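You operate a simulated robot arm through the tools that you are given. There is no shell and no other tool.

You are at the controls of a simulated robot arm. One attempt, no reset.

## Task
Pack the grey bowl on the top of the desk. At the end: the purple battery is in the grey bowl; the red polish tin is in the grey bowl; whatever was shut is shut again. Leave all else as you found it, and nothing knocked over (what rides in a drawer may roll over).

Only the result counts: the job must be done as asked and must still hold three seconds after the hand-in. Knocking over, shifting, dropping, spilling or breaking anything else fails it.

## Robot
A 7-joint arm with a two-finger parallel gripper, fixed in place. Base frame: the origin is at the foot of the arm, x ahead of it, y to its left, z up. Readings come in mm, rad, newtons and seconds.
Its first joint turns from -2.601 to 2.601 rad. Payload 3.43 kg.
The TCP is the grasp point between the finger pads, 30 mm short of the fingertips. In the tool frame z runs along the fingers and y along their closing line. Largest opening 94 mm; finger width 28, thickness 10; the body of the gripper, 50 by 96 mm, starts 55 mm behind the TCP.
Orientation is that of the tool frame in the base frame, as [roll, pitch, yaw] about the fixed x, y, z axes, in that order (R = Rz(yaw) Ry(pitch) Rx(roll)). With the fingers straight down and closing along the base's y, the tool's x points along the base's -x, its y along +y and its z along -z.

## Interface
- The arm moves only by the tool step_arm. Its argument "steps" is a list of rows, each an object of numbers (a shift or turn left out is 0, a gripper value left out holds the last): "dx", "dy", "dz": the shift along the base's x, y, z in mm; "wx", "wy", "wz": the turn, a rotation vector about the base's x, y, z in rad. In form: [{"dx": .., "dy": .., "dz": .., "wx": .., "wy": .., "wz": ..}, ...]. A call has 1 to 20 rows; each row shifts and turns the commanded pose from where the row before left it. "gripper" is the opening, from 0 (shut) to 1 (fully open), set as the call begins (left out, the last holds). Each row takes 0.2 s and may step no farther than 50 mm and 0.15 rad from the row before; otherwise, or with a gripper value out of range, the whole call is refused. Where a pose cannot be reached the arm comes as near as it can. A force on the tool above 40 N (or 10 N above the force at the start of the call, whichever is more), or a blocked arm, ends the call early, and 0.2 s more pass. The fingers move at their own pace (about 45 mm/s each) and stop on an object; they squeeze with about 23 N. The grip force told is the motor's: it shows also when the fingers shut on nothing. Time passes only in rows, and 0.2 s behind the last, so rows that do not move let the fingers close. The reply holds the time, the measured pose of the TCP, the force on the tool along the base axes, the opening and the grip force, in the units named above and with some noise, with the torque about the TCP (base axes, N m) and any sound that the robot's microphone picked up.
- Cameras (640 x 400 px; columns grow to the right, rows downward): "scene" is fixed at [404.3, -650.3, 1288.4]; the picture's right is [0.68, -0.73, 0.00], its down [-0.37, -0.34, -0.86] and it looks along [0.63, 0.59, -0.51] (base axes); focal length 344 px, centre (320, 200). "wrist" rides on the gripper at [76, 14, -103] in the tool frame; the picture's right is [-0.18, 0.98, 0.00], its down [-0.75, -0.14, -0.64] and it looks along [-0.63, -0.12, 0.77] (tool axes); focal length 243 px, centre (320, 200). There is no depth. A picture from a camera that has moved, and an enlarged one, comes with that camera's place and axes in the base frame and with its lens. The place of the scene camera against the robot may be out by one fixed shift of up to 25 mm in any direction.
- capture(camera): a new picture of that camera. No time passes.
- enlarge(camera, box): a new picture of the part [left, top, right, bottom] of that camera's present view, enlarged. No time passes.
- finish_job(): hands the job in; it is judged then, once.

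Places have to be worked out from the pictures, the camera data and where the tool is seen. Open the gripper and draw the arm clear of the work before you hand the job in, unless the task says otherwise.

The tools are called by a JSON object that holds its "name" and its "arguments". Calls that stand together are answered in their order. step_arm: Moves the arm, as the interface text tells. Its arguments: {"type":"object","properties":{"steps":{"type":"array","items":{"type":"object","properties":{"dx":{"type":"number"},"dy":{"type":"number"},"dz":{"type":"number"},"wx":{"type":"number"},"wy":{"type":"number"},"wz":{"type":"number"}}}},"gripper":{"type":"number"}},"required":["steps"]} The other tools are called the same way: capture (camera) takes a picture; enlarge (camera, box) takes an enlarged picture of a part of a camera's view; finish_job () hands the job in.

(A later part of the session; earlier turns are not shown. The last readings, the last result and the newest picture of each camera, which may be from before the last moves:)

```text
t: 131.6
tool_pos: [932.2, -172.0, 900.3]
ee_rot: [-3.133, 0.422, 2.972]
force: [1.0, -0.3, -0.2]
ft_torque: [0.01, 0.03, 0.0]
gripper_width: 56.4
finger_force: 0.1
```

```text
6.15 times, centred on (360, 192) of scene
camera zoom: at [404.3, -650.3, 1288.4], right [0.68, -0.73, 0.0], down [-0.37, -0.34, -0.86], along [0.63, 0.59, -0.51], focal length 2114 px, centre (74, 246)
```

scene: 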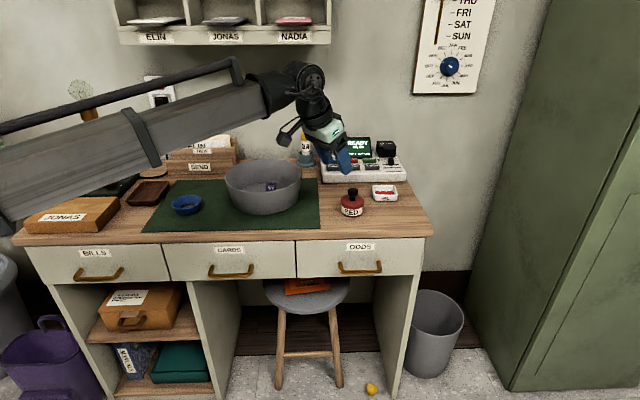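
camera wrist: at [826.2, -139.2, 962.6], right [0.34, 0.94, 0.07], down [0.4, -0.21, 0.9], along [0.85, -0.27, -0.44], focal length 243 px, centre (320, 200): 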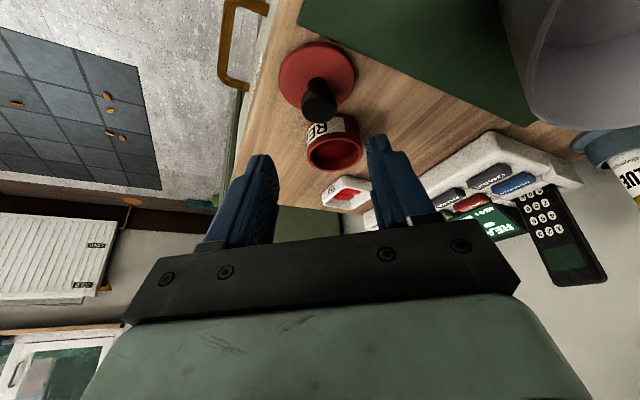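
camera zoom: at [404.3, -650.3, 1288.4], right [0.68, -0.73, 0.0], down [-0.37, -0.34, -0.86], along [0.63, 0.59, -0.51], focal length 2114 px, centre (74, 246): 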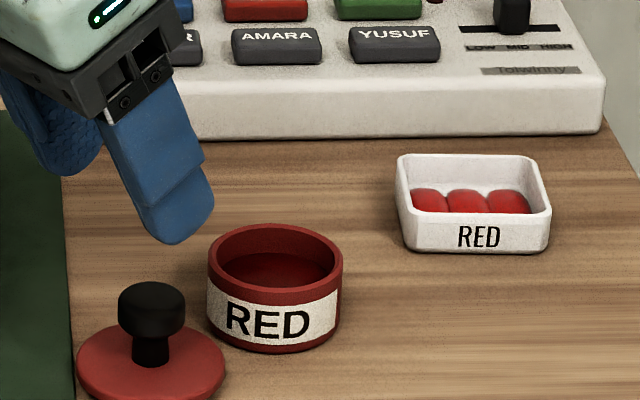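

The lid stands safely aside. Now I line up on the open tin body with the gripper fully open.

{"name": "step_arm", "arguments": {"steps": [{"dx": 26, "dy": -2, "dz": 0}, {"dx": 26, "dy": -2, "dz": -4}, {"dx": 9, "dy": -1.5, "dz": -20}, {"dx": 9, "dy": -1.5, "dz": -20}], "gripper": 1}}

{"name": "capture", "arguments": {"camera": "wrist"}}

{"name": "enlarge", "arguments": {"camera": "scene", "box": [310, 150, 410, 225]}}

```text
t: 132.6
tool_pos: [1003.9, -178.2, 857.1]
ee_rot: [-3.134, 0.421, 2.971]
force: [0.1, -0.3, 0.1]
ft_torque: [-0.03, -0.03, 0.02]
gripper_width: 94.0
finger_force: 0.1
```

```text
taken
camera wrist: at [897.3, -144.6, 919.3], right [0.34, 0.94, 0.07], down [0.4, -0.21, 0.9], along [0.85, -0.27, -0.44], focal length 243 px, centre (320, 200)
```

wrist: 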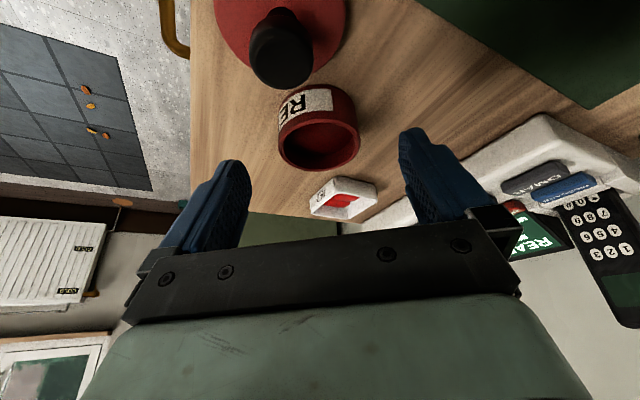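

```text
5.33 times, centred on (360, 188) of scene
camera zoom: at [404.3, -650.3, 1288.4], right [0.68, -0.73, 0.0], down [-0.37, -0.34, -0.86], along [0.63, 0.59, -0.51], focal length 1832 px, centre (107, 267)
```

zoom: 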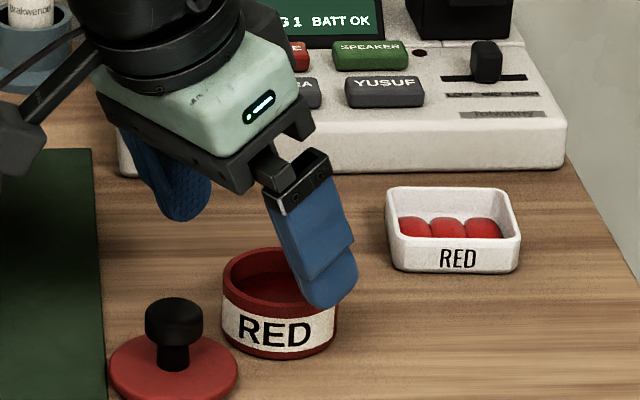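

The body is centred on the tool axis. I lower the remaining 44 mm with the fingers outside the tin's wall.

{"name": "step_arm", "arguments": {"steps": [{"dx": 6.8, "dy": -1.6, "dz": -17}, {"dx": 6.4, "dy": -1.6, "dz": -16}, {"dx": 3.9, "dy": -1.0, "dz": -10}]}}

{"name": "capture", "arguments": {"camera": "wrist"}}

{"name": "enlarge", "arguments": {"camera": "scene", "box": [310, 150, 410, 225]}}

```text
t: 133.4
tool_pos: [1021.0, -184.4, 816.0]
ee_rot: [-3.133, 0.423, 2.971]
force: [-0.2, -0.2, -0.1]
ft_torque: [-0.01, -0.01, -0.02]
gripper_width: 93.8
finger_force: 0.1
```

```text
taken
camera wrist: at [915.2, -151.0, 877.8], right [0.34, 0.94, 0.07], down [0.39, -0.21, 0.9], along [0.85, -0.27, -0.44], focal length 243 px, centre (320, 200)
```

wrist: 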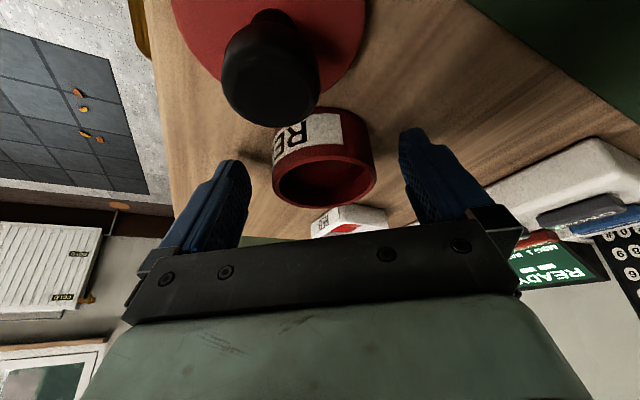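

```text
5.33 times, centred on (360, 188) of scene
camera zoom: at [404.3, -650.3, 1288.4], right [0.68, -0.73, 0.0], down [-0.37, -0.34, -0.86], along [0.63, 0.59, -0.51], focal length 1832 px, centre (107, 267)
```

zoom: 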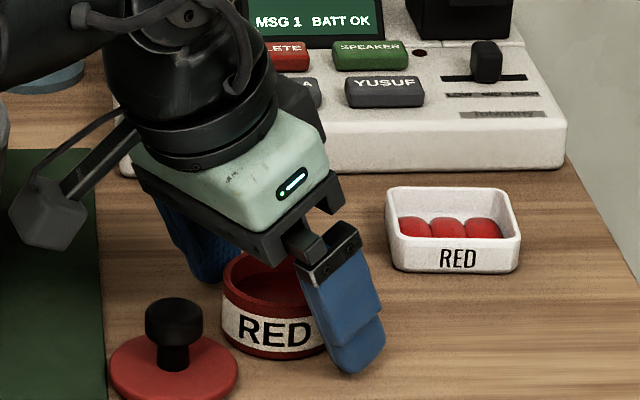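

Aligned. I go down 3 mm more and close on the body wall.

{"name": "step_arm", "arguments": {"steps": [{"dx": 0.8, "dz": -3}, {}]}}

{"name": "step_arm", "arguments": {"steps": [{}, {}, {}, {}], "gripper": 0.3}}

{"name": "enlarge", "arguments": {"camera": "wrist", "box": [220, 60, 420, 250]}}

```text
t: 134.0
tool_pos: [1023.0, -183.7, 815.4]
ee_rot: [-3.133, 0.421, 2.971]
force: [-2.2, -1.3, 8.1]
ft_torque: [0.39, -0.02, 0.13]
gripper_width: 93.5
finger_force: 0.0
```

```text
t: 135.0
tool_pos: [1022.2, -184.2, 813.5]
ee_rot: [-3.129, 0.422, 2.971]
force: [0.2, 0.5, 11.9]
ft_torque: [0.41, -0.09, -0.06]
gripper_width: 60.2
finger_force: 23.3
```

```text
2.11 times, centred on (320, 155) of wrist
camera zoom: at [915.5, -150.9, 875.1], right [0.34, 0.94, 0.07], down [0.39, -0.21, 0.9], along [0.85, -0.28, -0.44], focal length 511 px, centre (320, 295)
```

zoom: 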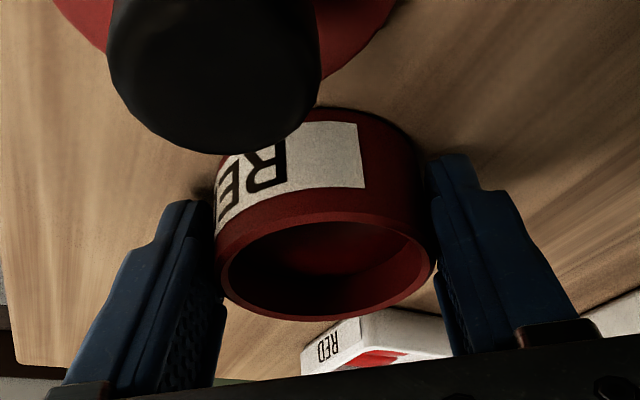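

The body is gripped (60 mm) with the fingertips lightly on the desk. I lift slowly.

{"name": "step_arm", "arguments": {"steps": [{"dz": 3}, {"dz": 5}, {"dz": 10}, {"dz": 20}, {"dz": 30}]}}

{"name": "capture", "arguments": {"camera": "wrist"}}

{"name": "enlarge", "arguments": {"camera": "scene", "box": [310, 130, 410, 225]}}

```text
t: 136.2
tool_pos: [1020.7, -186.0, 879.6]
ee_rot: [-3.133, 0.421, 2.97]
force: [-0.2, 0.5, -1.8]
ft_torque: [0.0, 0.02, 0.0]
gripper_width: 60.5
finger_force: 22.9
```

```text
taken
camera wrist: at [914.2, -151.7, 942.1], right [0.34, 0.94, 0.07], down [0.4, -0.21, 0.9], along [0.85, -0.27, -0.44], focal length 243 px, centre (320, 200)
```

wrist: 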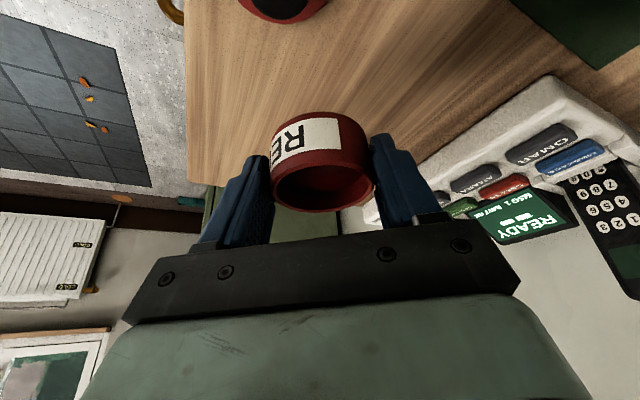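

```text
4.21 times, centred on (360, 178) of scene
camera zoom: at [404.3, -650.3, 1288.4], right [0.68, -0.73, 0.0], down [-0.37, -0.34, -0.86], along [0.63, 0.59, -0.51], focal length 1446 px, centre (152, 295)
```

zoom: 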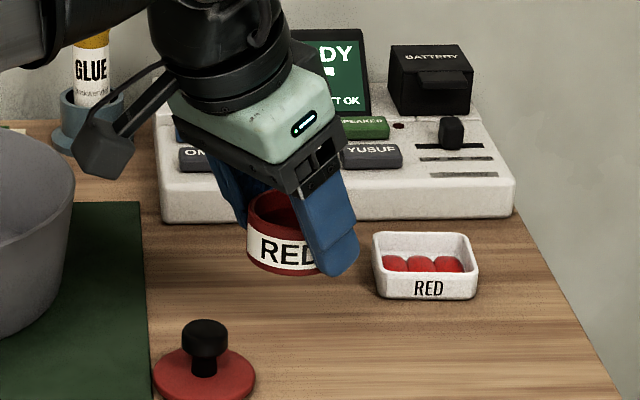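

The tin body is held level; its lid waits on the desk. I raise it and carry it toward the far half of the bowl, turning so the wrist leans to my side.

{"name": "step_arm", "arguments": {"steps": [{"dx": -5, "dz": 35}, {"dx": -5, "dz": 35}, {"dx": -5, "dz": 35}, {"dx": -9.4, "dy": 32, "wz": 0.1195}, {"dx": -9.4, "dy": 32, "wz": 0.1195}, {"dx": -9.4, "dy": 32, "wz": 0.1195}, {"dx": -9.4, "dy": 32, "wz": 0.1195}, {"dx": -9.4, "dy": 32, "wz": 0.1195}, {"dx": -9.4, "dy": 32, "wz": 0.1195}, {"dx": -9.4, "dy": 32, "wz": 0.1195}, {"dx": -9.1, "dy": 31.8, "wz": 0.1195}]}}

{"name": "capture", "arguments": {"camera": "wrist"}}

{"name": "capture", "arguments": {"camera": "scene"}}

```text
t: 138.6
tool_pos: [931.2, 72.5, 984.2]
ee_rot: [-3.134, 0.421, -2.354]
force: [0.1, 0.9, -1.1]
ft_torque: [0.01, 0.01, 0.02]
gripper_width: 60.5
finger_force: 23.0
```

```text
taken
camera wrist: at [842.8, 4.1, 1046.0], right [-0.57, 0.82, 0.07], down [0.4, 0.21, 0.9], along [0.72, 0.54, -0.44], focal length 243 px, centre (320, 200)
```

wrist: 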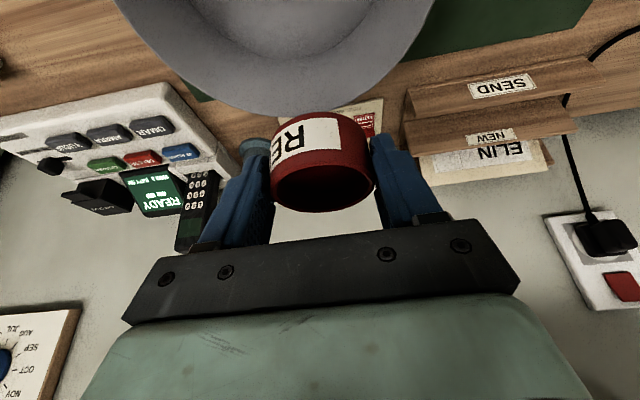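

```text
taken
```

scene: 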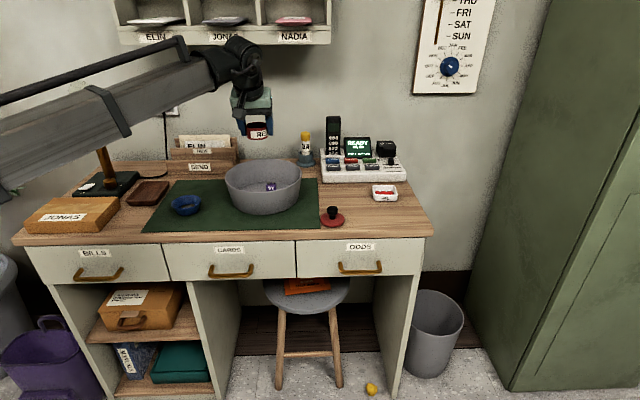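

I'm above the far part of the bowl (centre ≈ n 674, e 632). I lower in stages and check.

{"name": "step_arm", "arguments": {"steps": [{"dz": -30}, {"dz": -30}, {"dz": -25}]}}

{"name": "capture", "arguments": {"camera": "wrist"}}

{"name": "enlarge", "arguments": {"camera": "scene", "box": [200, 100, 330, 225]}}

```text
t: 139.4
tool_pos: [932.5, 72.8, 898.5]
ee_rot: [-3.132, 0.421, -2.357]
force: [0.0, -0.3, -1.0]
ft_torque: [-0.01, -0.02, 0.02]
gripper_width: 60.5
finger_force: 22.7
```

```text
taken
camera wrist: at [843.1, 4.8, 961.7], right [-0.57, 0.82, 0.07], down [0.4, 0.2, 0.9], along [0.72, 0.54, -0.44], focal length 243 px, centre (320, 200)
```

wrist: 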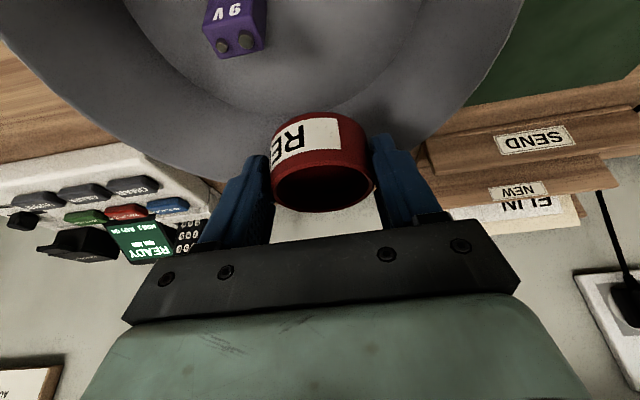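

```text
3.20 times, centred on (265, 162) of scene
camera zoom: at [404.3, -650.3, 1288.4], right [0.68, -0.73, 0.0], down [-0.37, -0.34, -0.86], along [0.63, 0.59, -0.51], focal length 1099 px, centre (496, 320)
```

zoom: 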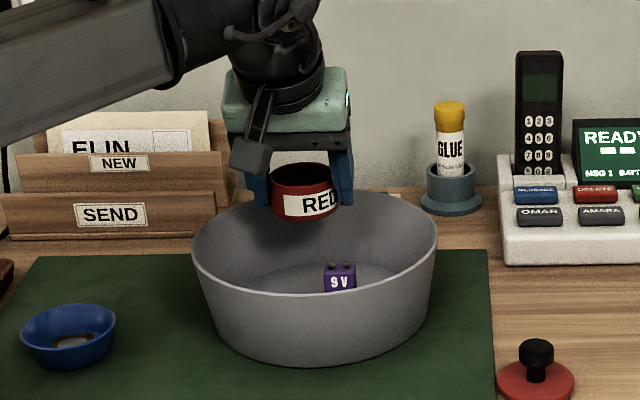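

The battery and tin positions are compatible. I continue down into the bowl.

{"name": "step_arm", "arguments": {"steps": [{"dz": -25}, {"dz": -25}, {"dz": -15}]}}

{"name": "capture", "arguments": {"camera": "wrist"}}

{"name": "enlarge", "arguments": {"camera": "scene", "box": [200, 100, 330, 225]}}

```text
t: 140.2
tool_pos: [932.0, 74.3, 834.7]
ee_rot: [-3.133, 0.422, -2.356]
force: [-0.9, 0.0, -0.9]
ft_torque: [-0.02, 0.02, 0.0]
gripper_width: 60.7
finger_force: 23.6
```

```text
taken
camera wrist: at [843.0, 5.7, 896.5], right [-0.57, 0.82, 0.07], down [0.4, 0.2, 0.9], along [0.72, 0.54, -0.44], focal length 243 px, centre (320, 200)
```

wrist: 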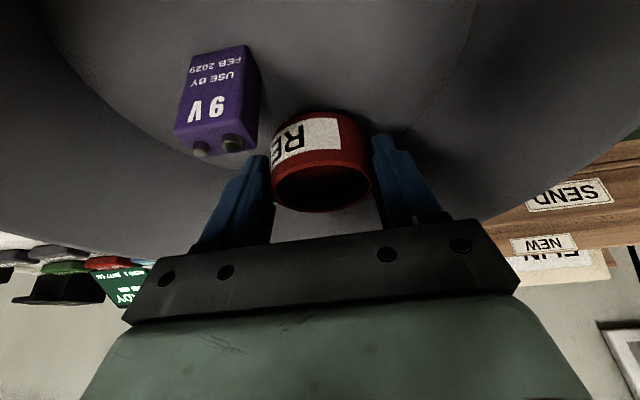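

```text
3.20 times, centred on (265, 162) of scene
camera zoom: at [404.3, -650.3, 1288.4], right [0.68, -0.73, 0.0], down [-0.37, -0.34, -0.86], along [0.63, 0.59, -0.51], focal length 1099 px, centre (496, 320)
```

zoom: 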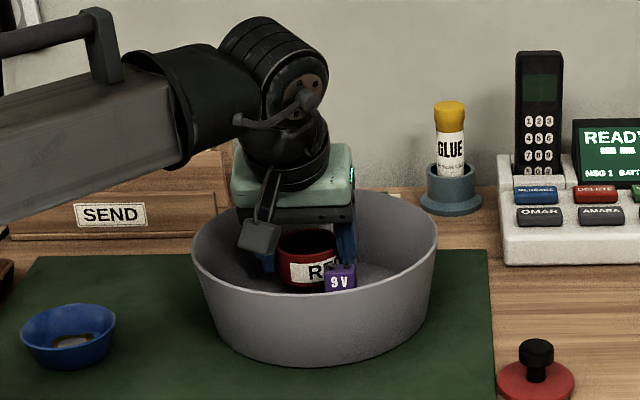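

Clear of the battery by about a centimetre. I lower the last ~17 mm slowly until contact.

{"name": "step_arm", "arguments": {"steps": [{"dx": 1, "dy": 1, "dz": -5}, {"dz": -4}, {}]}}

{"name": "step_arm", "arguments": {"steps": [{"dz": -3}, {"dz": -2}, {}]}}

{"name": "capture", "arguments": {"camera": "wrist"}}

```text
t: 141.0
tool_pos: [931.8, 73.9, 825.1]
ee_rot: [-3.133, 0.42, -2.356]
force: [0.8, -0.2, -1.5]
ft_torque: [-0.05, -0.01, -0.01]
gripper_width: 60.3
finger_force: 23.1
```

```text
t: 141.8
tool_pos: [932.0, 73.1, 822.1]
ee_rot: [-3.131, 0.423, -2.357]
force: [4.4, -3.3, 17.7]
ft_torque: [0.31, 0.13, 0.0]
gripper_width: 60.6
finger_force: 23.3
```

```text
taken
camera wrist: at [843.3, 5.2, 883.9], right [-0.57, 0.82, 0.07], down [0.39, 0.2, 0.9], along [0.72, 0.54, -0.44], focal length 243 px, centre (320, 200)
```

wrist: 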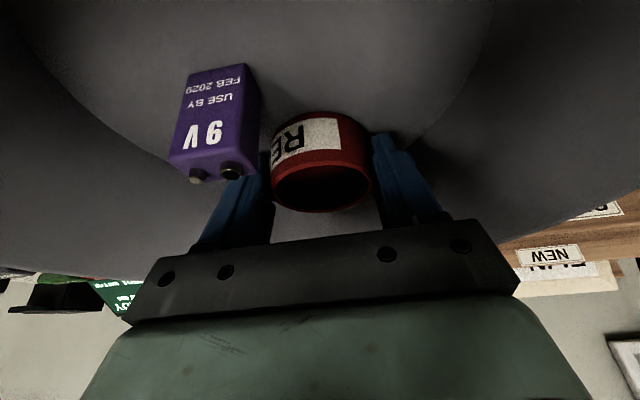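

17 N with a sideways component suggests one fingertip met the bowl's sloping wall before the tin reached the floor. I lift 3 mm, shift ~6 mm toward the centre, and lower again.

{"name": "step_arm", "arguments": {"steps": [{"dz": 3}, {"dx": 1.4, "dy": -6.4}, {"dz": -2}, {}]}}

{"name": "step_arm", "arguments": {"steps": [{"dz": -2}, {"dz": -1.5}, {}]}}

```text
t: 142.8
tool_pos: [934.2, 67.3, 821.7]
ee_rot: [-3.134, 0.423, -2.356]
force: [-2.7, 0.9, 7.0]
ft_torque: [0.21, 0.21, 0.06]
gripper_width: 60.2
finger_force: 23.2
```

```text
t: 143.6
tool_pos: [933.9, 67.6, 823.1]
ee_rot: [-3.134, 0.427, -2.357]
force: [-3.4, -1.5, 11.8]
ft_torque: [0.14, 0.44, 0.13]
gripper_width: 60.5
finger_force: 23.3
stopped in row 3: the force on the tool passed its limit at 41 N (the readings are from after the stop); the commanded pose is now the measured one
```

Contact at the same height again: that is the bowl floor (z≈784). I ease off and release the tin body, opening only as far as needed.

{"name": "step_arm", "arguments": {"steps": [{"dz": 1}, {}, {}], "gripper": 0.76}}

{"name": "capture", "arguments": {"camera": "wrist"}}

```text
t: 144.4
tool_pos: [934.8, 67.0, 822.7]
ee_rot: [-3.132, 0.428, -2.358]
force: [3.6, -2.1, 7.6]
ft_torque: [0.16, 0.1, -0.09]
gripper_width: 69.7
finger_force: 0.1
```

```text
taken
camera wrist: at [845.8, -1.3, 883.6], right [-0.57, 0.82, 0.07], down [0.39, 0.2, 0.9], along [0.72, 0.54, -0.44], focal length 243 px, centre (320, 200)
```

wrist: 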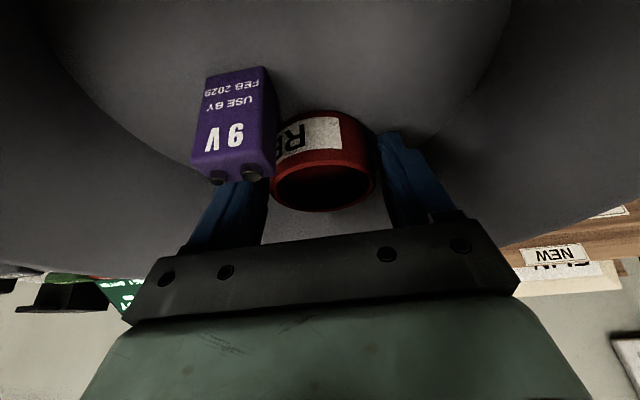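

Released. I lift straight up, clear of the battery and tin.

{"name": "step_arm", "arguments": {"steps": [{"dz": 8}, {"dz": 20}, {"dz": 30}, {"dz": 40}, {"dz": 40}, {"dz": 20}]}}

{"name": "capture", "arguments": {"camera": "wrist"}}

{"name": "enlarge", "arguments": {"camera": "scene", "box": [200, 130, 350, 230]}}

```text
t: 145.8
tool_pos: [932.6, 65.9, 979.1]
ee_rot: [-3.133, 0.426, -2.355]
force: [-0.2, 0.2, -0.2]
ft_torque: [0.0, 0.0, 0.0]
gripper_width: 71.4
finger_force: 0.0
```

```text
taken
camera wrist: at [843.3, -2.9, 1040.2], right [-0.57, 0.82, 0.07], down [0.39, 0.2, 0.9], along [0.72, 0.54, -0.44], focal length 243 px, centre (320, 200)
```

wrist: 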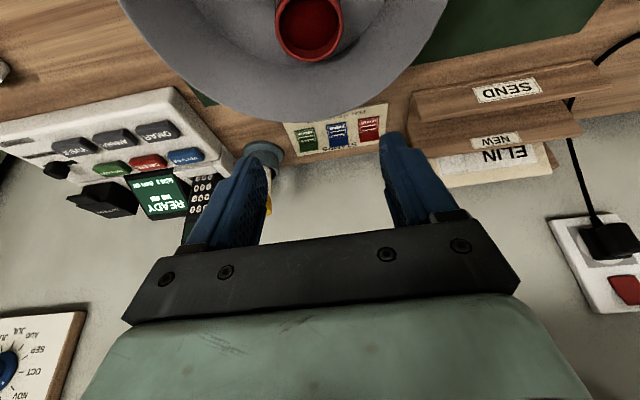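

```text
4.00 times, centred on (275, 180) of scene
camera zoom: at [404.3, -650.3, 1288.4], right [0.68, -0.73, 0.0], down [-0.37, -0.34, -0.86], along [0.63, 0.59, -0.51], focal length 1374 px, centre (500, 280)
```

zoom: 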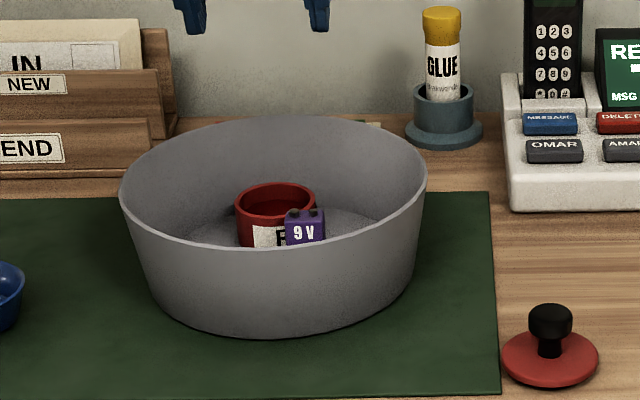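

The body sits upright next to the battery. Now I go back for the lid, turning to the same orientation I parked it with.

{"name": "step_arm", "arguments": {"steps": [{"dx": -2, "dy": -29.5, "wz": -0.1194}, {"dx": -2, "dy": -29.5, "wz": -0.1194}, {"dx": -2, "dy": -29.5, "wz": -0.1194}, {"dx": -2, "dy": -29.5, "wz": -0.1194}, {"dx": -2, "dy": -29.5, "wz": -0.1194}, {"dx": -2, "dy": -29.5, "wz": -0.1194}, {"dx": -2, "dy": -29.5, "wz": -0.1194}, {"dx": -2, "dy": -29.5, "wz": -0.1194}, {"dz": -36}, {"dz": -36}], "gripper": 0.6}}

{"name": "capture", "arguments": {"camera": "wrist"}}

```text
t: 148.0
tool_pos: [919.4, -171.3, 905.7]
ee_rot: [-3.134, 0.425, 2.97]
force: [-0.8, -0.1, -0.8]
ft_torque: [0.03, 0.0, -0.02]
gripper_width: 56.4
finger_force: 0.1
```

```text
taken
camera wrist: at [812.9, -138.0, 968.5], right [0.34, 0.94, 0.07], down [0.39, -0.2, 0.9], along [0.86, -0.28, -0.44], focal length 243 px, centre (320, 200)
```

wrist: 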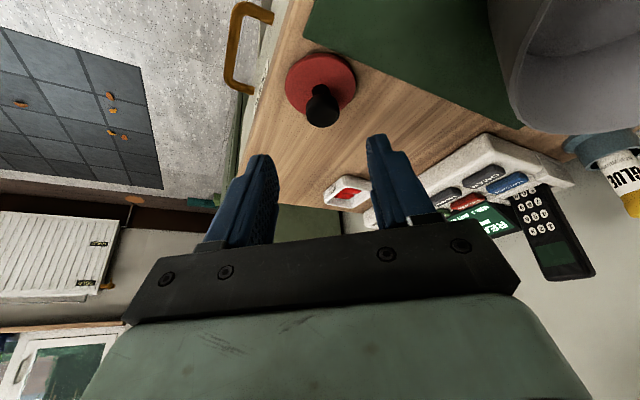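

Lid's knob is on the tool axis. I descend along the axis to the parked grip pose and close on the knob.

{"name": "step_arm", "arguments": {"steps": [{"dx": 9, "dy": -1.5, "dz": -20}, {"dx": 9, "dy": -1.5, "dz": -20}, {"dx": 8.5, "dy": -1, "dz": -20}]}}

{"name": "enlarge", "arguments": {"camera": "wrist", "box": [220, 60, 420, 250]}}

```text
t: 148.8
tool_pos: [945.7, -174.3, 849.4]
ee_rot: [-3.134, 0.425, 2.971]
force: [-0.4, -0.6, -0.2]
ft_torque: [-0.02, -0.03, 0.02]
gripper_width: 56.7
finger_force: 0.0
```

```text
2.11 times, centred on (320, 155) of wrist
camera zoom: at [838.3, -140.0, 910.7], right [0.34, 0.94, 0.07], down [0.39, -0.2, 0.9], along [0.86, -0.27, -0.44], focal length 511 px, centre (320, 295)
```

zoom: 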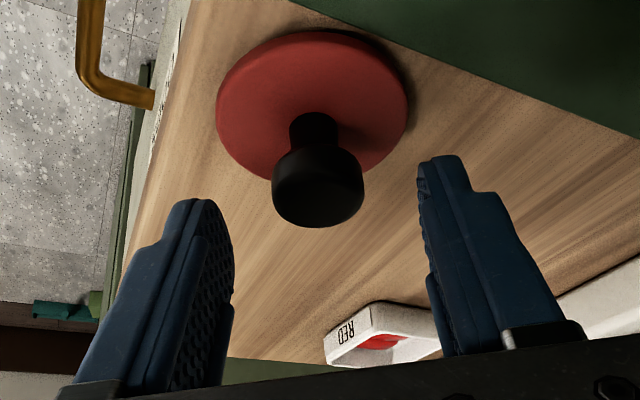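

Centred. I finish the descent and grip the knob.

{"name": "step_arm", "arguments": {"steps": [{"dx": 4.2, "dy": -1, "dz": -11}, {"dx": 3.8, "dy": -0.9, "dz": -10}]}}

{"name": "step_arm", "arguments": {"steps": [{}, {}, {}], "gripper": 0.2}}

{"name": "step_arm", "arguments": {"steps": [{"dz": 4}, {"dz": 10}, {"dz": 25}, {"dz": 40}, {"dz": 40}, {"dz": 35}]}}

{"name": "capture", "arguments": {"camera": "wrist"}}

{"name": "enlarge", "arguments": {"camera": "scene", "box": [280, 100, 400, 225]}}

```text
t: 149.4
tool_pos: [952.7, -174.2, 827.7]
ee_rot: [-3.133, 0.426, 2.97]
force: [0.4, 0.6, 0.5]
ft_torque: [-0.02, -0.01, 0.0]
gripper_width: 56.4
finger_force: 0.0
```

```text
t: 150.2
tool_pos: [954.6, -174.0, 827.5]
ee_rot: [-3.134, 0.426, 2.97]
force: [-0.1, -0.1, 0.5]
ft_torque: [0.02, 0.02, 0.03]
gripper_width: 26.3
finger_force: 22.8
```

```text
t: 151.6
tool_pos: [952.6, -173.9, 980.1]
ee_rot: [-3.134, 0.425, 2.971]
force: [0.5, 0.2, 0.1]
ft_torque: [0.0, -0.04, 0.01]
gripper_width: 26.1
finger_force: 23.1
```

```text
taken
camera wrist: at [846.4, -141.1, 1041.7], right [0.34, 0.94, 0.07], down [0.39, -0.2, 0.9], along [0.86, -0.27, -0.44], focal length 243 px, centre (320, 200)
```

wrist: 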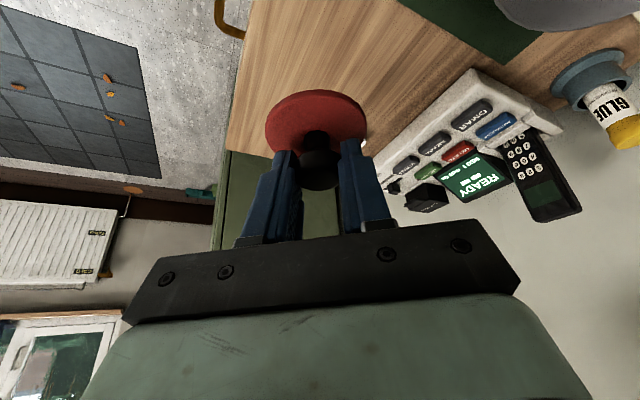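

```text
3.20 times, centred on (340, 162) of scene
camera zoom: at [404.3, -650.3, 1288.4], right [0.68, -0.73, 0.0], down [-0.37, -0.34, -0.86], along [0.63, 0.59, -0.51], focal length 1099 px, centre (256, 320)
```

zoom: 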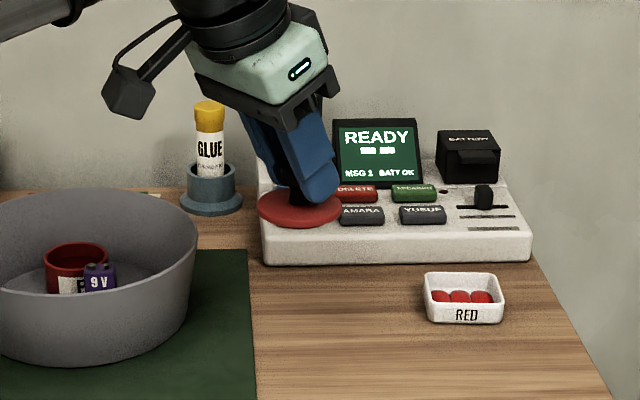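

Lid held exactly as before. I carry it over the tin in the bowl, turning to the bowl orientation.

{"name": "step_arm", "arguments": {"steps": [{"dx": -2, "dy": 30.4, "wz": 0.1195}, {"dx": -2, "dy": 30.4, "wz": 0.1195}, {"dx": -2, "dy": 30.4, "wz": 0.1195}, {"dx": -2, "dy": 30.4, "wz": 0.1195}, {"dx": -2, "dy": 30.4, "wz": 0.1195}, {"dx": -2, "dy": 30.4, "wz": 0.1195}, {"dx": -2, "dy": 30.4, "wz": 0.1195}, {"dx": -2, "dy": 30.7, "wz": 0.1195}, {"dz": -35}, {"dz": -30}]}}

{"name": "capture", "arguments": {"camera": "wrist"}}

{"name": "enlarge", "arguments": {"camera": "scene", "box": [210, 110, 320, 215]}}

```text
t: 153.8
tool_pos: [938.6, 69.9, 914.6]
ee_rot: [-3.134, 0.427, -2.352]
force: [-0.3, 0.1, -0.6]
ft_torque: [0.01, 0.0, -0.01]
gripper_width: 26.3
finger_force: 23.2
```

```text
taken
camera wrist: at [849.1, 1.3, 976.8], right [-0.57, 0.82, 0.07], down [0.39, 0.2, 0.9], along [0.72, 0.54, -0.44], focal length 243 px, centre (320, 200)
```

wrist: 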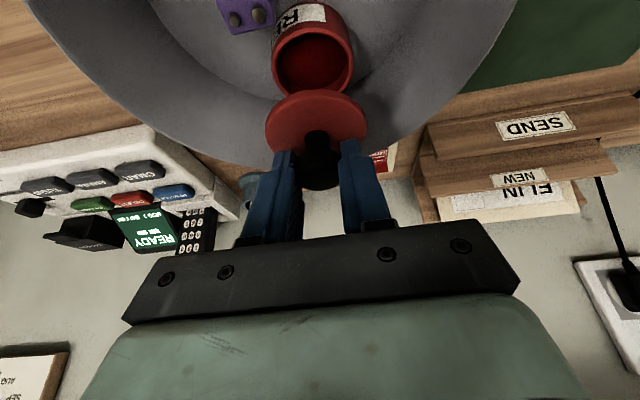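

```text
3.81 times, centred on (265, 162) of scene
camera zoom: at [404.3, -650.3, 1288.4], right [0.68, -0.73, 0.0], down [-0.37, -0.34, -0.86], along [0.63, 0.59, -0.51], focal length 1308 px, centre (530, 343)
```

zoom: 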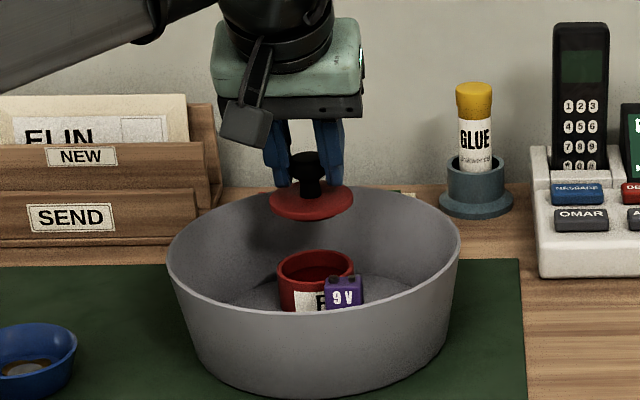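

Close to aligned; I enlarge to measure the tin rim against the lid precisely.

{"name": "enlarge", "arguments": {"camera": "wrist", "box": [240, 0, 400, 200]}}

```text
2.00 times, centred on (320, 100) of wrist
camera zoom: at [849.1, 1.3, 976.8], right [-0.57, 0.82, 0.07], down [0.39, 0.2, 0.9], along [0.72, 0.54, -0.44], focal length 485 px, centre (320, 400)
```

zoom: 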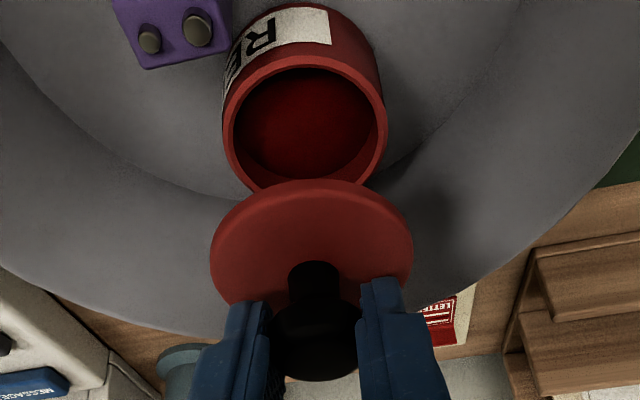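

Comparing with the earlier hover on the desk, the lid needs ~2 mm toward me and ~1.4 mm right. I correct and lower to about 10 mm above the tin.

{"name": "step_arm", "arguments": {"steps": [{"dx": -0.7, "dy": -2.4, "dz": -15}, {"dz": -15}, {"dz": -8}, {}]}}

{"name": "enlarge", "arguments": {"camera": "wrist", "box": [240, 0, 400, 200]}}

{"name": "enlarge", "arguments": {"camera": "scene", "box": [230, 140, 300, 210]}}

```text
t: 154.8
tool_pos: [936.4, 65.6, 878.0]
ee_rot: [-3.133, 0.426, -2.356]
force: [-0.5, -0.4, -0.1]
ft_torque: [0.01, 0.03, 0.0]
gripper_width: 26.2
finger_force: 23.4
```

```text
2.00 times, centred on (320, 100) of wrist
camera zoom: at [847.4, -2.6, 939.2], right [-0.57, 0.82, 0.07], down [0.39, 0.2, 0.9], along [0.72, 0.54, -0.44], focal length 485 px, centre (320, 400)
```

zoom: 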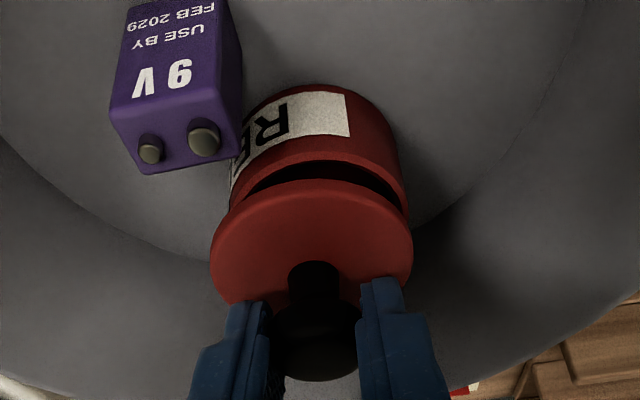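

```text
5.71 times, centred on (265, 175) of scene
camera zoom: at [404.3, -650.3, 1288.4], right [0.68, -0.73, 0.0], down [-0.37, -0.34, -0.86], along [0.63, 0.59, -0.51], focal length 1963 px, centre (634, 343)
```

zoom: 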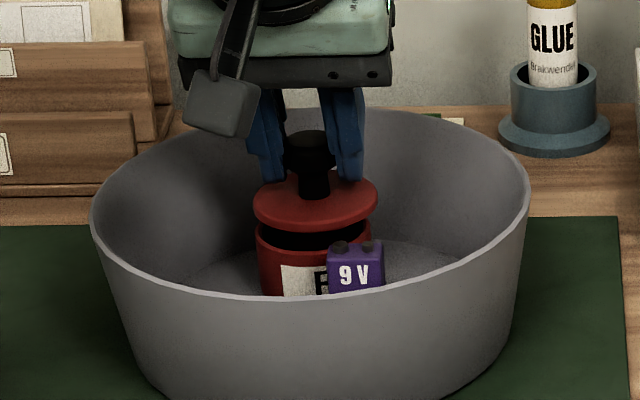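

I check the alignment more precisely from the scene camera.

{"name": "enlarge", "arguments": {"camera": "scene", "box": [250, 160, 290, 195]}}

{"name": "enlarge", "arguments": {"camera": "wrist", "box": [270, 30, 370, 160]}}

```text
11.43 times, centred on (270, 178) of scene
camera zoom: at [404.3, -650.3, 1288.4], right [0.68, -0.73, 0.0], down [-0.37, -0.34, -0.86], along [0.63, 0.59, -0.51], focal length 3925 px, centre (891, 457)
```

zoom: 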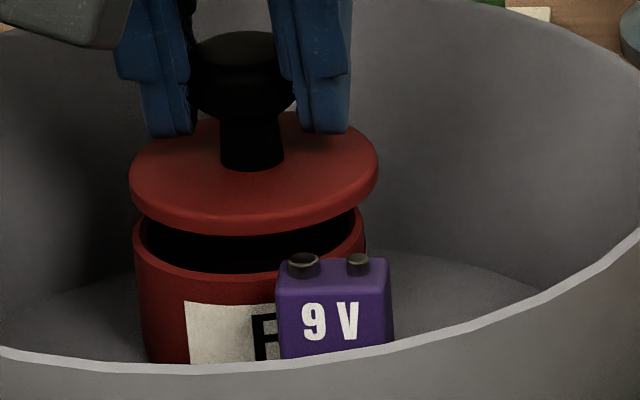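

```text
3.08 times, centred on (320, 95) of wrist
camera zoom: at [847.4, -2.6, 939.2], right [-0.57, 0.82, 0.07], down [0.39, 0.2, 0.9], along [0.72, 0.54, -0.44], focal length 746 px, centre (320, 523)
```

zoom: 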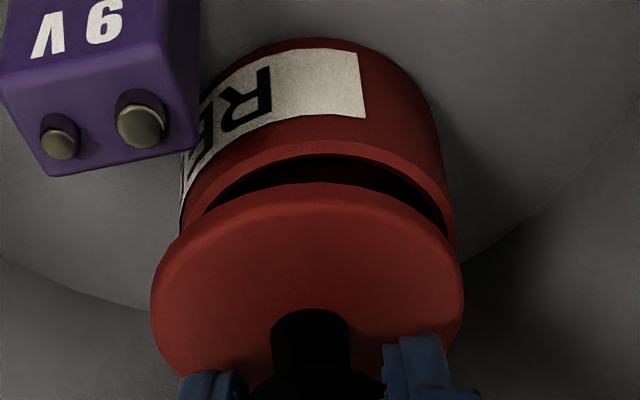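

Measurements show the lid should go ~3 mm away from me and ~2 mm left – essentially back to my originally computed spot. I correct and lower another 9 mm.

{"name": "step_arm", "arguments": {"steps": [{"dx": 0.7, "dy": 3.5}, {"dz": -5}, {"dz": -4}, {}]}}

{"name": "enlarge", "arguments": {"camera": "scene", "box": [250, 160, 290, 195]}}

{"name": "enlarge", "arguments": {"camera": "wrist", "box": [270, 30, 370, 160]}}

```text
t: 155.8
tool_pos: [936.3, 70.1, 869.7]
ee_rot: [-3.132, 0.424, -2.356]
force: [0.0, -0.4, 0.0]
ft_torque: [0.0, -0.01, -0.01]
gripper_width: 26.0
finger_force: 23.4
```

```text
11.43 times, centred on (270, 178) of scene
camera zoom: at [404.3, -650.3, 1288.4], right [0.68, -0.73, 0.0], down [-0.37, -0.34, -0.86], along [0.63, 0.59, -0.51], focal length 3925 px, centre (891, 457)
```

zoom: 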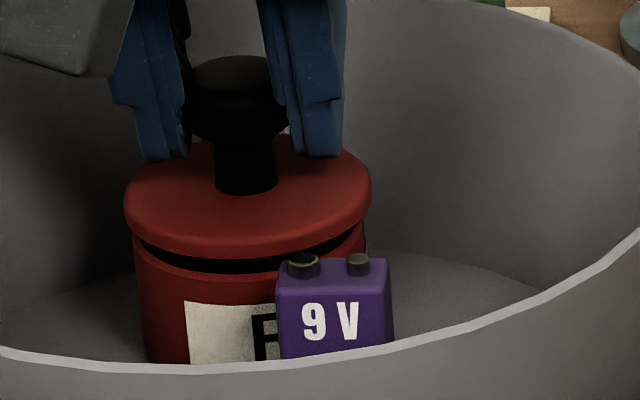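

```text
3.08 times, centred on (320, 95) of wrist
camera zoom: at [847.7, 1.1, 931.2], right [-0.57, 0.82, 0.07], down [0.39, 0.2, 0.9], along [0.72, 0.54, -0.44], focal length 746 px, centre (320, 523)
```

zoom: 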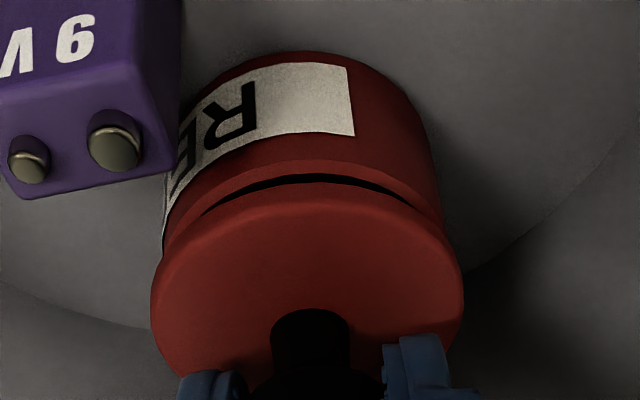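

Sideways alignment is now within half a millimetre; I nudge 1.5 mm forward and lower until the lid seats.

{"name": "step_arm", "arguments": {"steps": [{"dx": 1, "dy": 1}, {"dz": -3}, {"dz": -2}, {}]}}

{"name": "step_arm", "arguments": {"steps": [{"dz": -1.5}, {"dz": -1.5}, {}]}}

{"name": "enlarge", "arguments": {"camera": "scene", "box": [250, 160, 290, 195]}}

```text
t: 156.8
tool_pos: [937.7, 71.1, 863.7]
ee_rot: [-3.133, 0.425, -2.357]
force: [-0.1, 0.3, 1.1]
ft_torque: [0.06, -0.01, -0.03]
gripper_width: 26.4
finger_force: 22.9
```

```text
t: 157.6
tool_pos: [937.9, 70.0, 861.4]
ee_rot: [-3.132, 0.429, -2.357]
force: [0.0, -2.0, 23.7]
ft_torque: [0.1, -0.12, 0.0]
gripper_width: 26.4
finger_force: 23.0
```

```text
11.43 times, centred on (270, 178) of scene
camera zoom: at [404.3, -650.3, 1288.4], right [0.68, -0.73, 0.0], down [-0.37, -0.34, -0.86], along [0.63, 0.59, -0.51], focal length 3925 px, centre (891, 457)
```

zoom: 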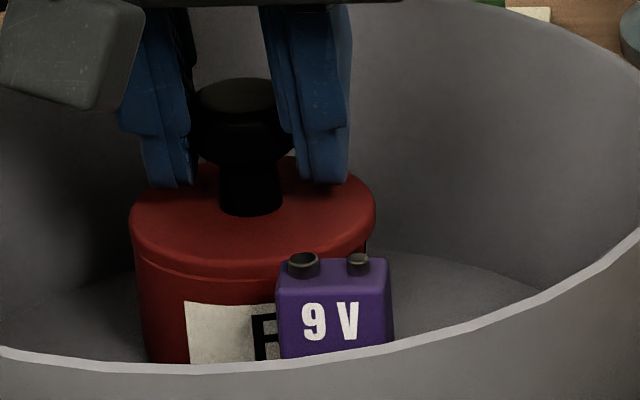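

It looks seated at 24 N, but I heard no snap this time. I check from the wrist camera for a small misalignment.

{"name": "enlarge", "arguments": {"camera": "wrist", "box": [270, 30, 370, 160]}}

{"name": "enlarge", "arguments": {"camera": "scene", "box": [256, 168, 280, 189]}}

```text
3.08 times, centred on (320, 95) of wrist
camera zoom: at [849.2, 2.1, 922.5], right [-0.57, 0.82, 0.07], down [0.39, 0.2, 0.9], along [0.72, 0.54, -0.43], focal length 746 px, centre (320, 523)
```

zoom: 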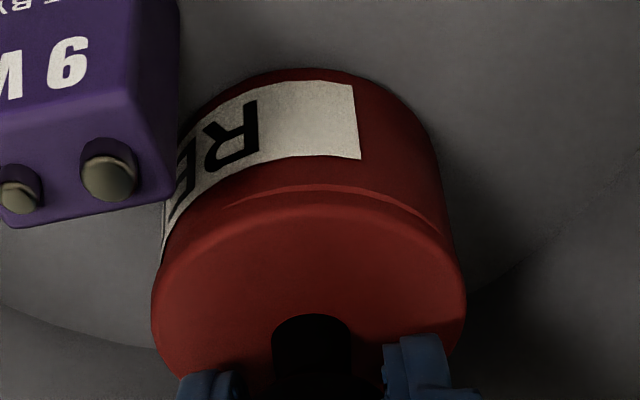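

```text
16.00 times, centred on (268, 178) of scene
camera zoom: at [404.3, -650.3, 1288.4], right [0.68, -0.73, 0.0], down [-0.37, -0.34, -0.86], along [0.63, 0.59, -0.51], focal length 5496 px, centre (1152, 544)
```

zoom: 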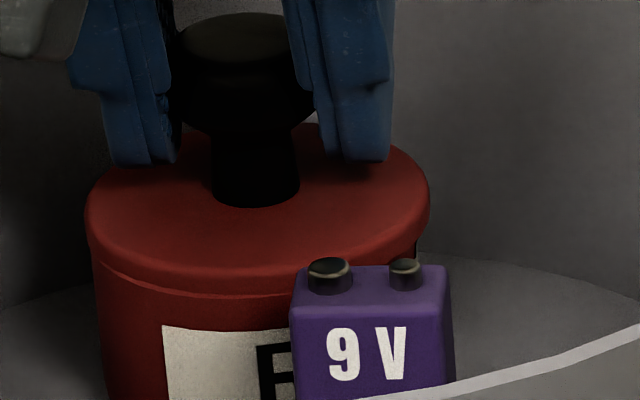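

On the near side the body's rim peeks out past the lid: the lid is ~2.5 mm too far forward. I lift 4 mm, shift back, and press again.

{"name": "step_arm", "arguments": {"steps": [{"dz": 4}, {"dx": -2.3, "dy": -1.3}, {"dz": -2}, {}]}}

{"name": "enlarge", "arguments": {"camera": "wrist", "box": [270, 30, 370, 160]}}

{"name": "step_arm", "arguments": {"steps": [{"dz": -1.5}, {"dz": -1.5}, {}]}}

{"name": "enlarge", "arguments": {"camera": "wrist", "box": [270, 30, 370, 160]}}

```text
t: 158.6
tool_pos: [937.4, 69.8, 862.2]
ee_rot: [-3.13, 0.426, -2.356]
force: [0.1, -0.2, -0.2]
ft_torque: [0.03, -0.03, 0.01]
gripper_width: 26.4
finger_force: 23.3
```

```text
3.08 times, centred on (320, 95) of wrist
camera zoom: at [848.1, 1.2, 923.7], right [-0.57, 0.82, 0.07], down [0.39, 0.2, 0.9], along [0.72, 0.54, -0.44], focal length 746 px, centre (320, 523)
```

zoom: 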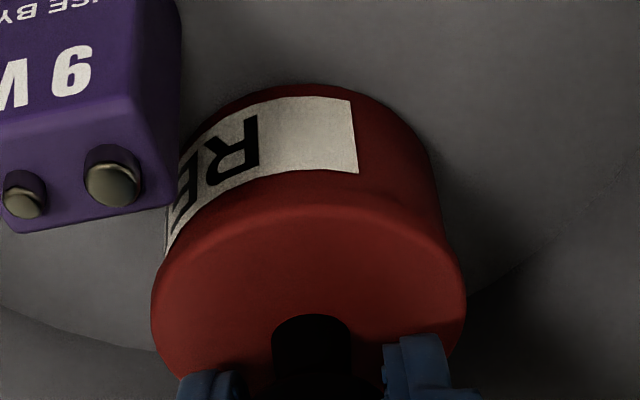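

```text
t: 159.4
tool_pos: [936.2, 69.0, 860.9]
ee_rot: [-3.133, 0.428, -2.355]
force: [1.7, 1.9, 21.3]
ft_torque: [0.29, -0.23, 0.02]
gripper_width: 26.4
finger_force: 22.9
```

```text
3.08 times, centred on (320, 95) of wrist
camera zoom: at [847.5, 0.7, 922.3], right [-0.57, 0.82, 0.07], down [0.39, 0.2, 0.9], along [0.72, 0.54, -0.43], focal length 746 px, centre (320, 523)
```

zoom: 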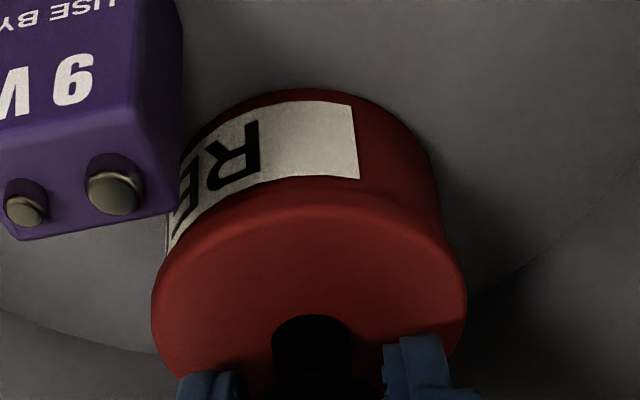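

Now the lid overlaps properly; still no snap at 21 N. I check sideways alignment in the scene view.

{"name": "enlarge", "arguments": {"camera": "scene", "box": [250, 160, 290, 195]}}

{"name": "capture", "arguments": {"camera": "wrist"}}

```text
11.43 times, centred on (270, 178) of scene
camera zoom: at [404.3, -650.3, 1288.4], right [0.68, -0.73, 0.0], down [-0.37, -0.34, -0.86], along [0.63, 0.59, -0.51], focal length 3925 px, centre (891, 457)
```

zoom: 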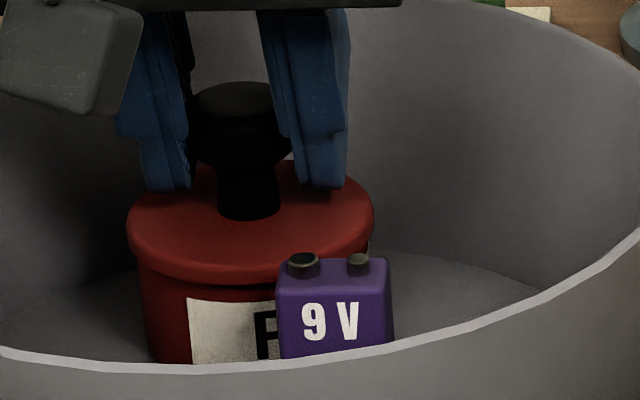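

```text
taken
camera wrist: at [847.5, 0.7, 922.3], right [-0.57, 0.82, 0.07], down [0.39, 0.2, 0.9], along [0.72, 0.54, -0.43], focal length 243 px, centre (320, 200)
```

wrist: 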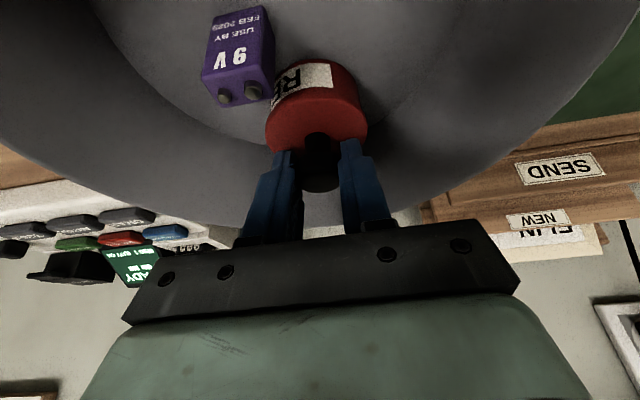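

The body is now ~0.9 mm right of the lid and slightly forward. I lift 5 mm, shift the lid ~1 mm right and ~1 mm forward, and press again.

{"name": "step_arm", "arguments": {"steps": [{"dz": 4}, {"dz": 2}, {"dx": 1.3, "dy": 0.1}, {"dz": -2}, {}]}}

{"name": "enlarge", "arguments": {"camera": "scene", "box": [250, 160, 290, 195]}}

{"name": "enlarge", "arguments": {"camera": "wrist", "box": [270, 30, 370, 160]}}

```text
t: 160.6
tool_pos: [939.0, 69.3, 862.7]
ee_rot: [-3.134, 0.426, -2.355]
force: [-0.1, 0.5, 0.3]
ft_torque: [-0.02, -0.02, 0.0]
gripper_width: 26.2
finger_force: 22.4
```

```text
11.43 times, centred on (270, 178) of scene
camera zoom: at [404.3, -650.3, 1288.4], right [0.68, -0.73, 0.0], down [-0.37, -0.34, -0.86], along [0.63, 0.59, -0.51], focal length 3925 px, centre (891, 457)
```

zoom: 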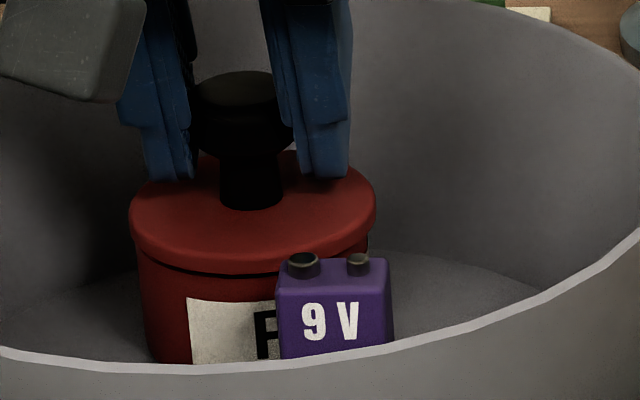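

```text
3.08 times, centred on (320, 95) of wrist
camera zoom: at [848.9, 0.9, 925.1], right [-0.57, 0.82, 0.07], down [0.39, 0.2, 0.9], along [0.72, 0.54, -0.44], focal length 746 px, centre (320, 523)
```

zoom: 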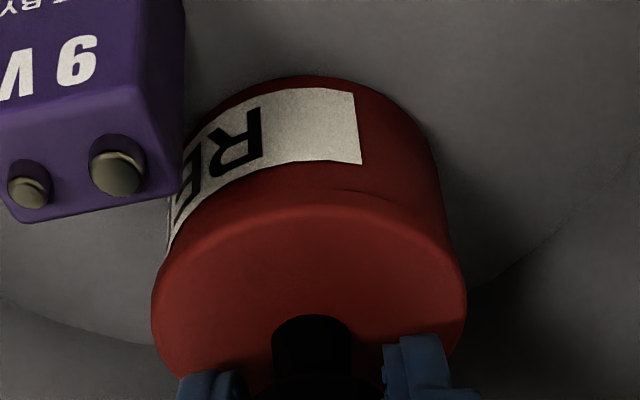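

Now within half a millimetre sideways. I press down.

{"name": "step_arm", "arguments": {"steps": [{"dz": -1.5}, {"dz": -1.5}, {}]}}

{"name": "step_arm", "arguments": {"steps": [{"dz": -1}, {}]}}

{"name": "enlarge", "arguments": {"camera": "scene", "box": [250, 160, 290, 195]}}

{"name": "enlarge", "arguments": {"camera": "wrist", "box": [270, 30, 370, 160]}}

```text
t: 161.4
tool_pos: [936.3, 70.0, 861.2]
ee_rot: [-3.13, 0.426, -2.357]
force: [-1.4, -1.6, 5.0]
ft_torque: [0.02, -0.07, 0.01]
gripper_width: 25.9
finger_force: 23.1
```

```text
t: 162.0
tool_pos: [938.0, 70.1, 860.8]
ee_rot: [-3.132, 0.428, -2.355]
force: [3.5, 1.7, 18.1]
ft_torque: [0.26, -0.32, 0.04]
gripper_width: 26.0
finger_force: 23.2
```

```text
11.43 times, centred on (270, 178) of scene
camera zoom: at [404.3, -650.3, 1288.4], right [0.68, -0.73, 0.0], down [-0.37, -0.34, -0.86], along [0.63, 0.59, -0.51], focal length 3925 px, centre (891, 457)
```

zoom: 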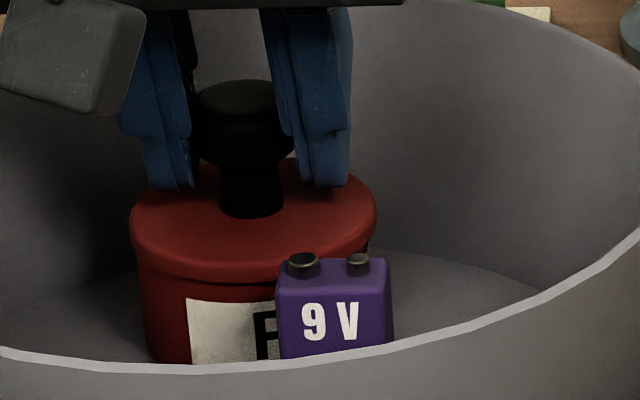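

```text
3.08 times, centred on (320, 95) of wrist
camera zoom: at [848.6, 1.0, 922.3], right [-0.57, 0.82, 0.07], down [0.39, 0.2, 0.9], along [0.72, 0.54, -0.43], focal length 746 px, centre (320, 523)
```

zoom: 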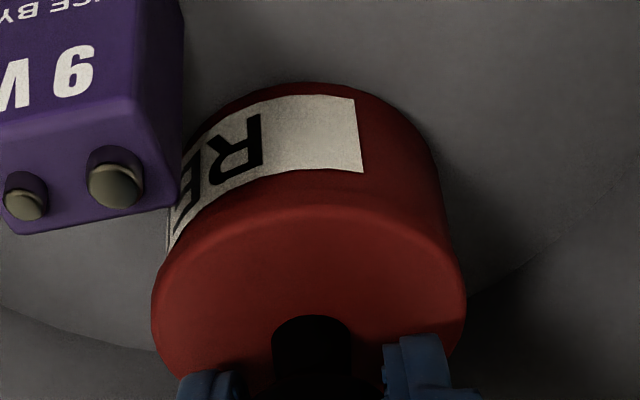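

The lid–body geometry now matches the closed state on the desk to within half a millimetre. I press a bit harder to engage the snap.

{"name": "step_arm", "arguments": {"steps": [{"dz": -1}, {}]}}

{"name": "step_arm", "arguments": {"steps": [{"dz": -0.8}, {}]}}

```text
t: 162.6
tool_pos: [937.6, 69.5, 860.2]
ee_rot: [-3.132, 0.427, -2.356]
force: [6.6, 1.5, 21.1]
ft_torque: [0.17, -0.1, -0.04]
gripper_width: 26.3
finger_force: 22.9
```

```text
t: 163.2
tool_pos: [936.3, 69.4, 858.9]
ee_rot: [-3.132, 0.426, -2.358]
force: [4.7, -1.9, 31.3]
ft_torque: [0.02, -0.03, -0.03]
gripper_width: 26.1
finger_force: 22.9
```

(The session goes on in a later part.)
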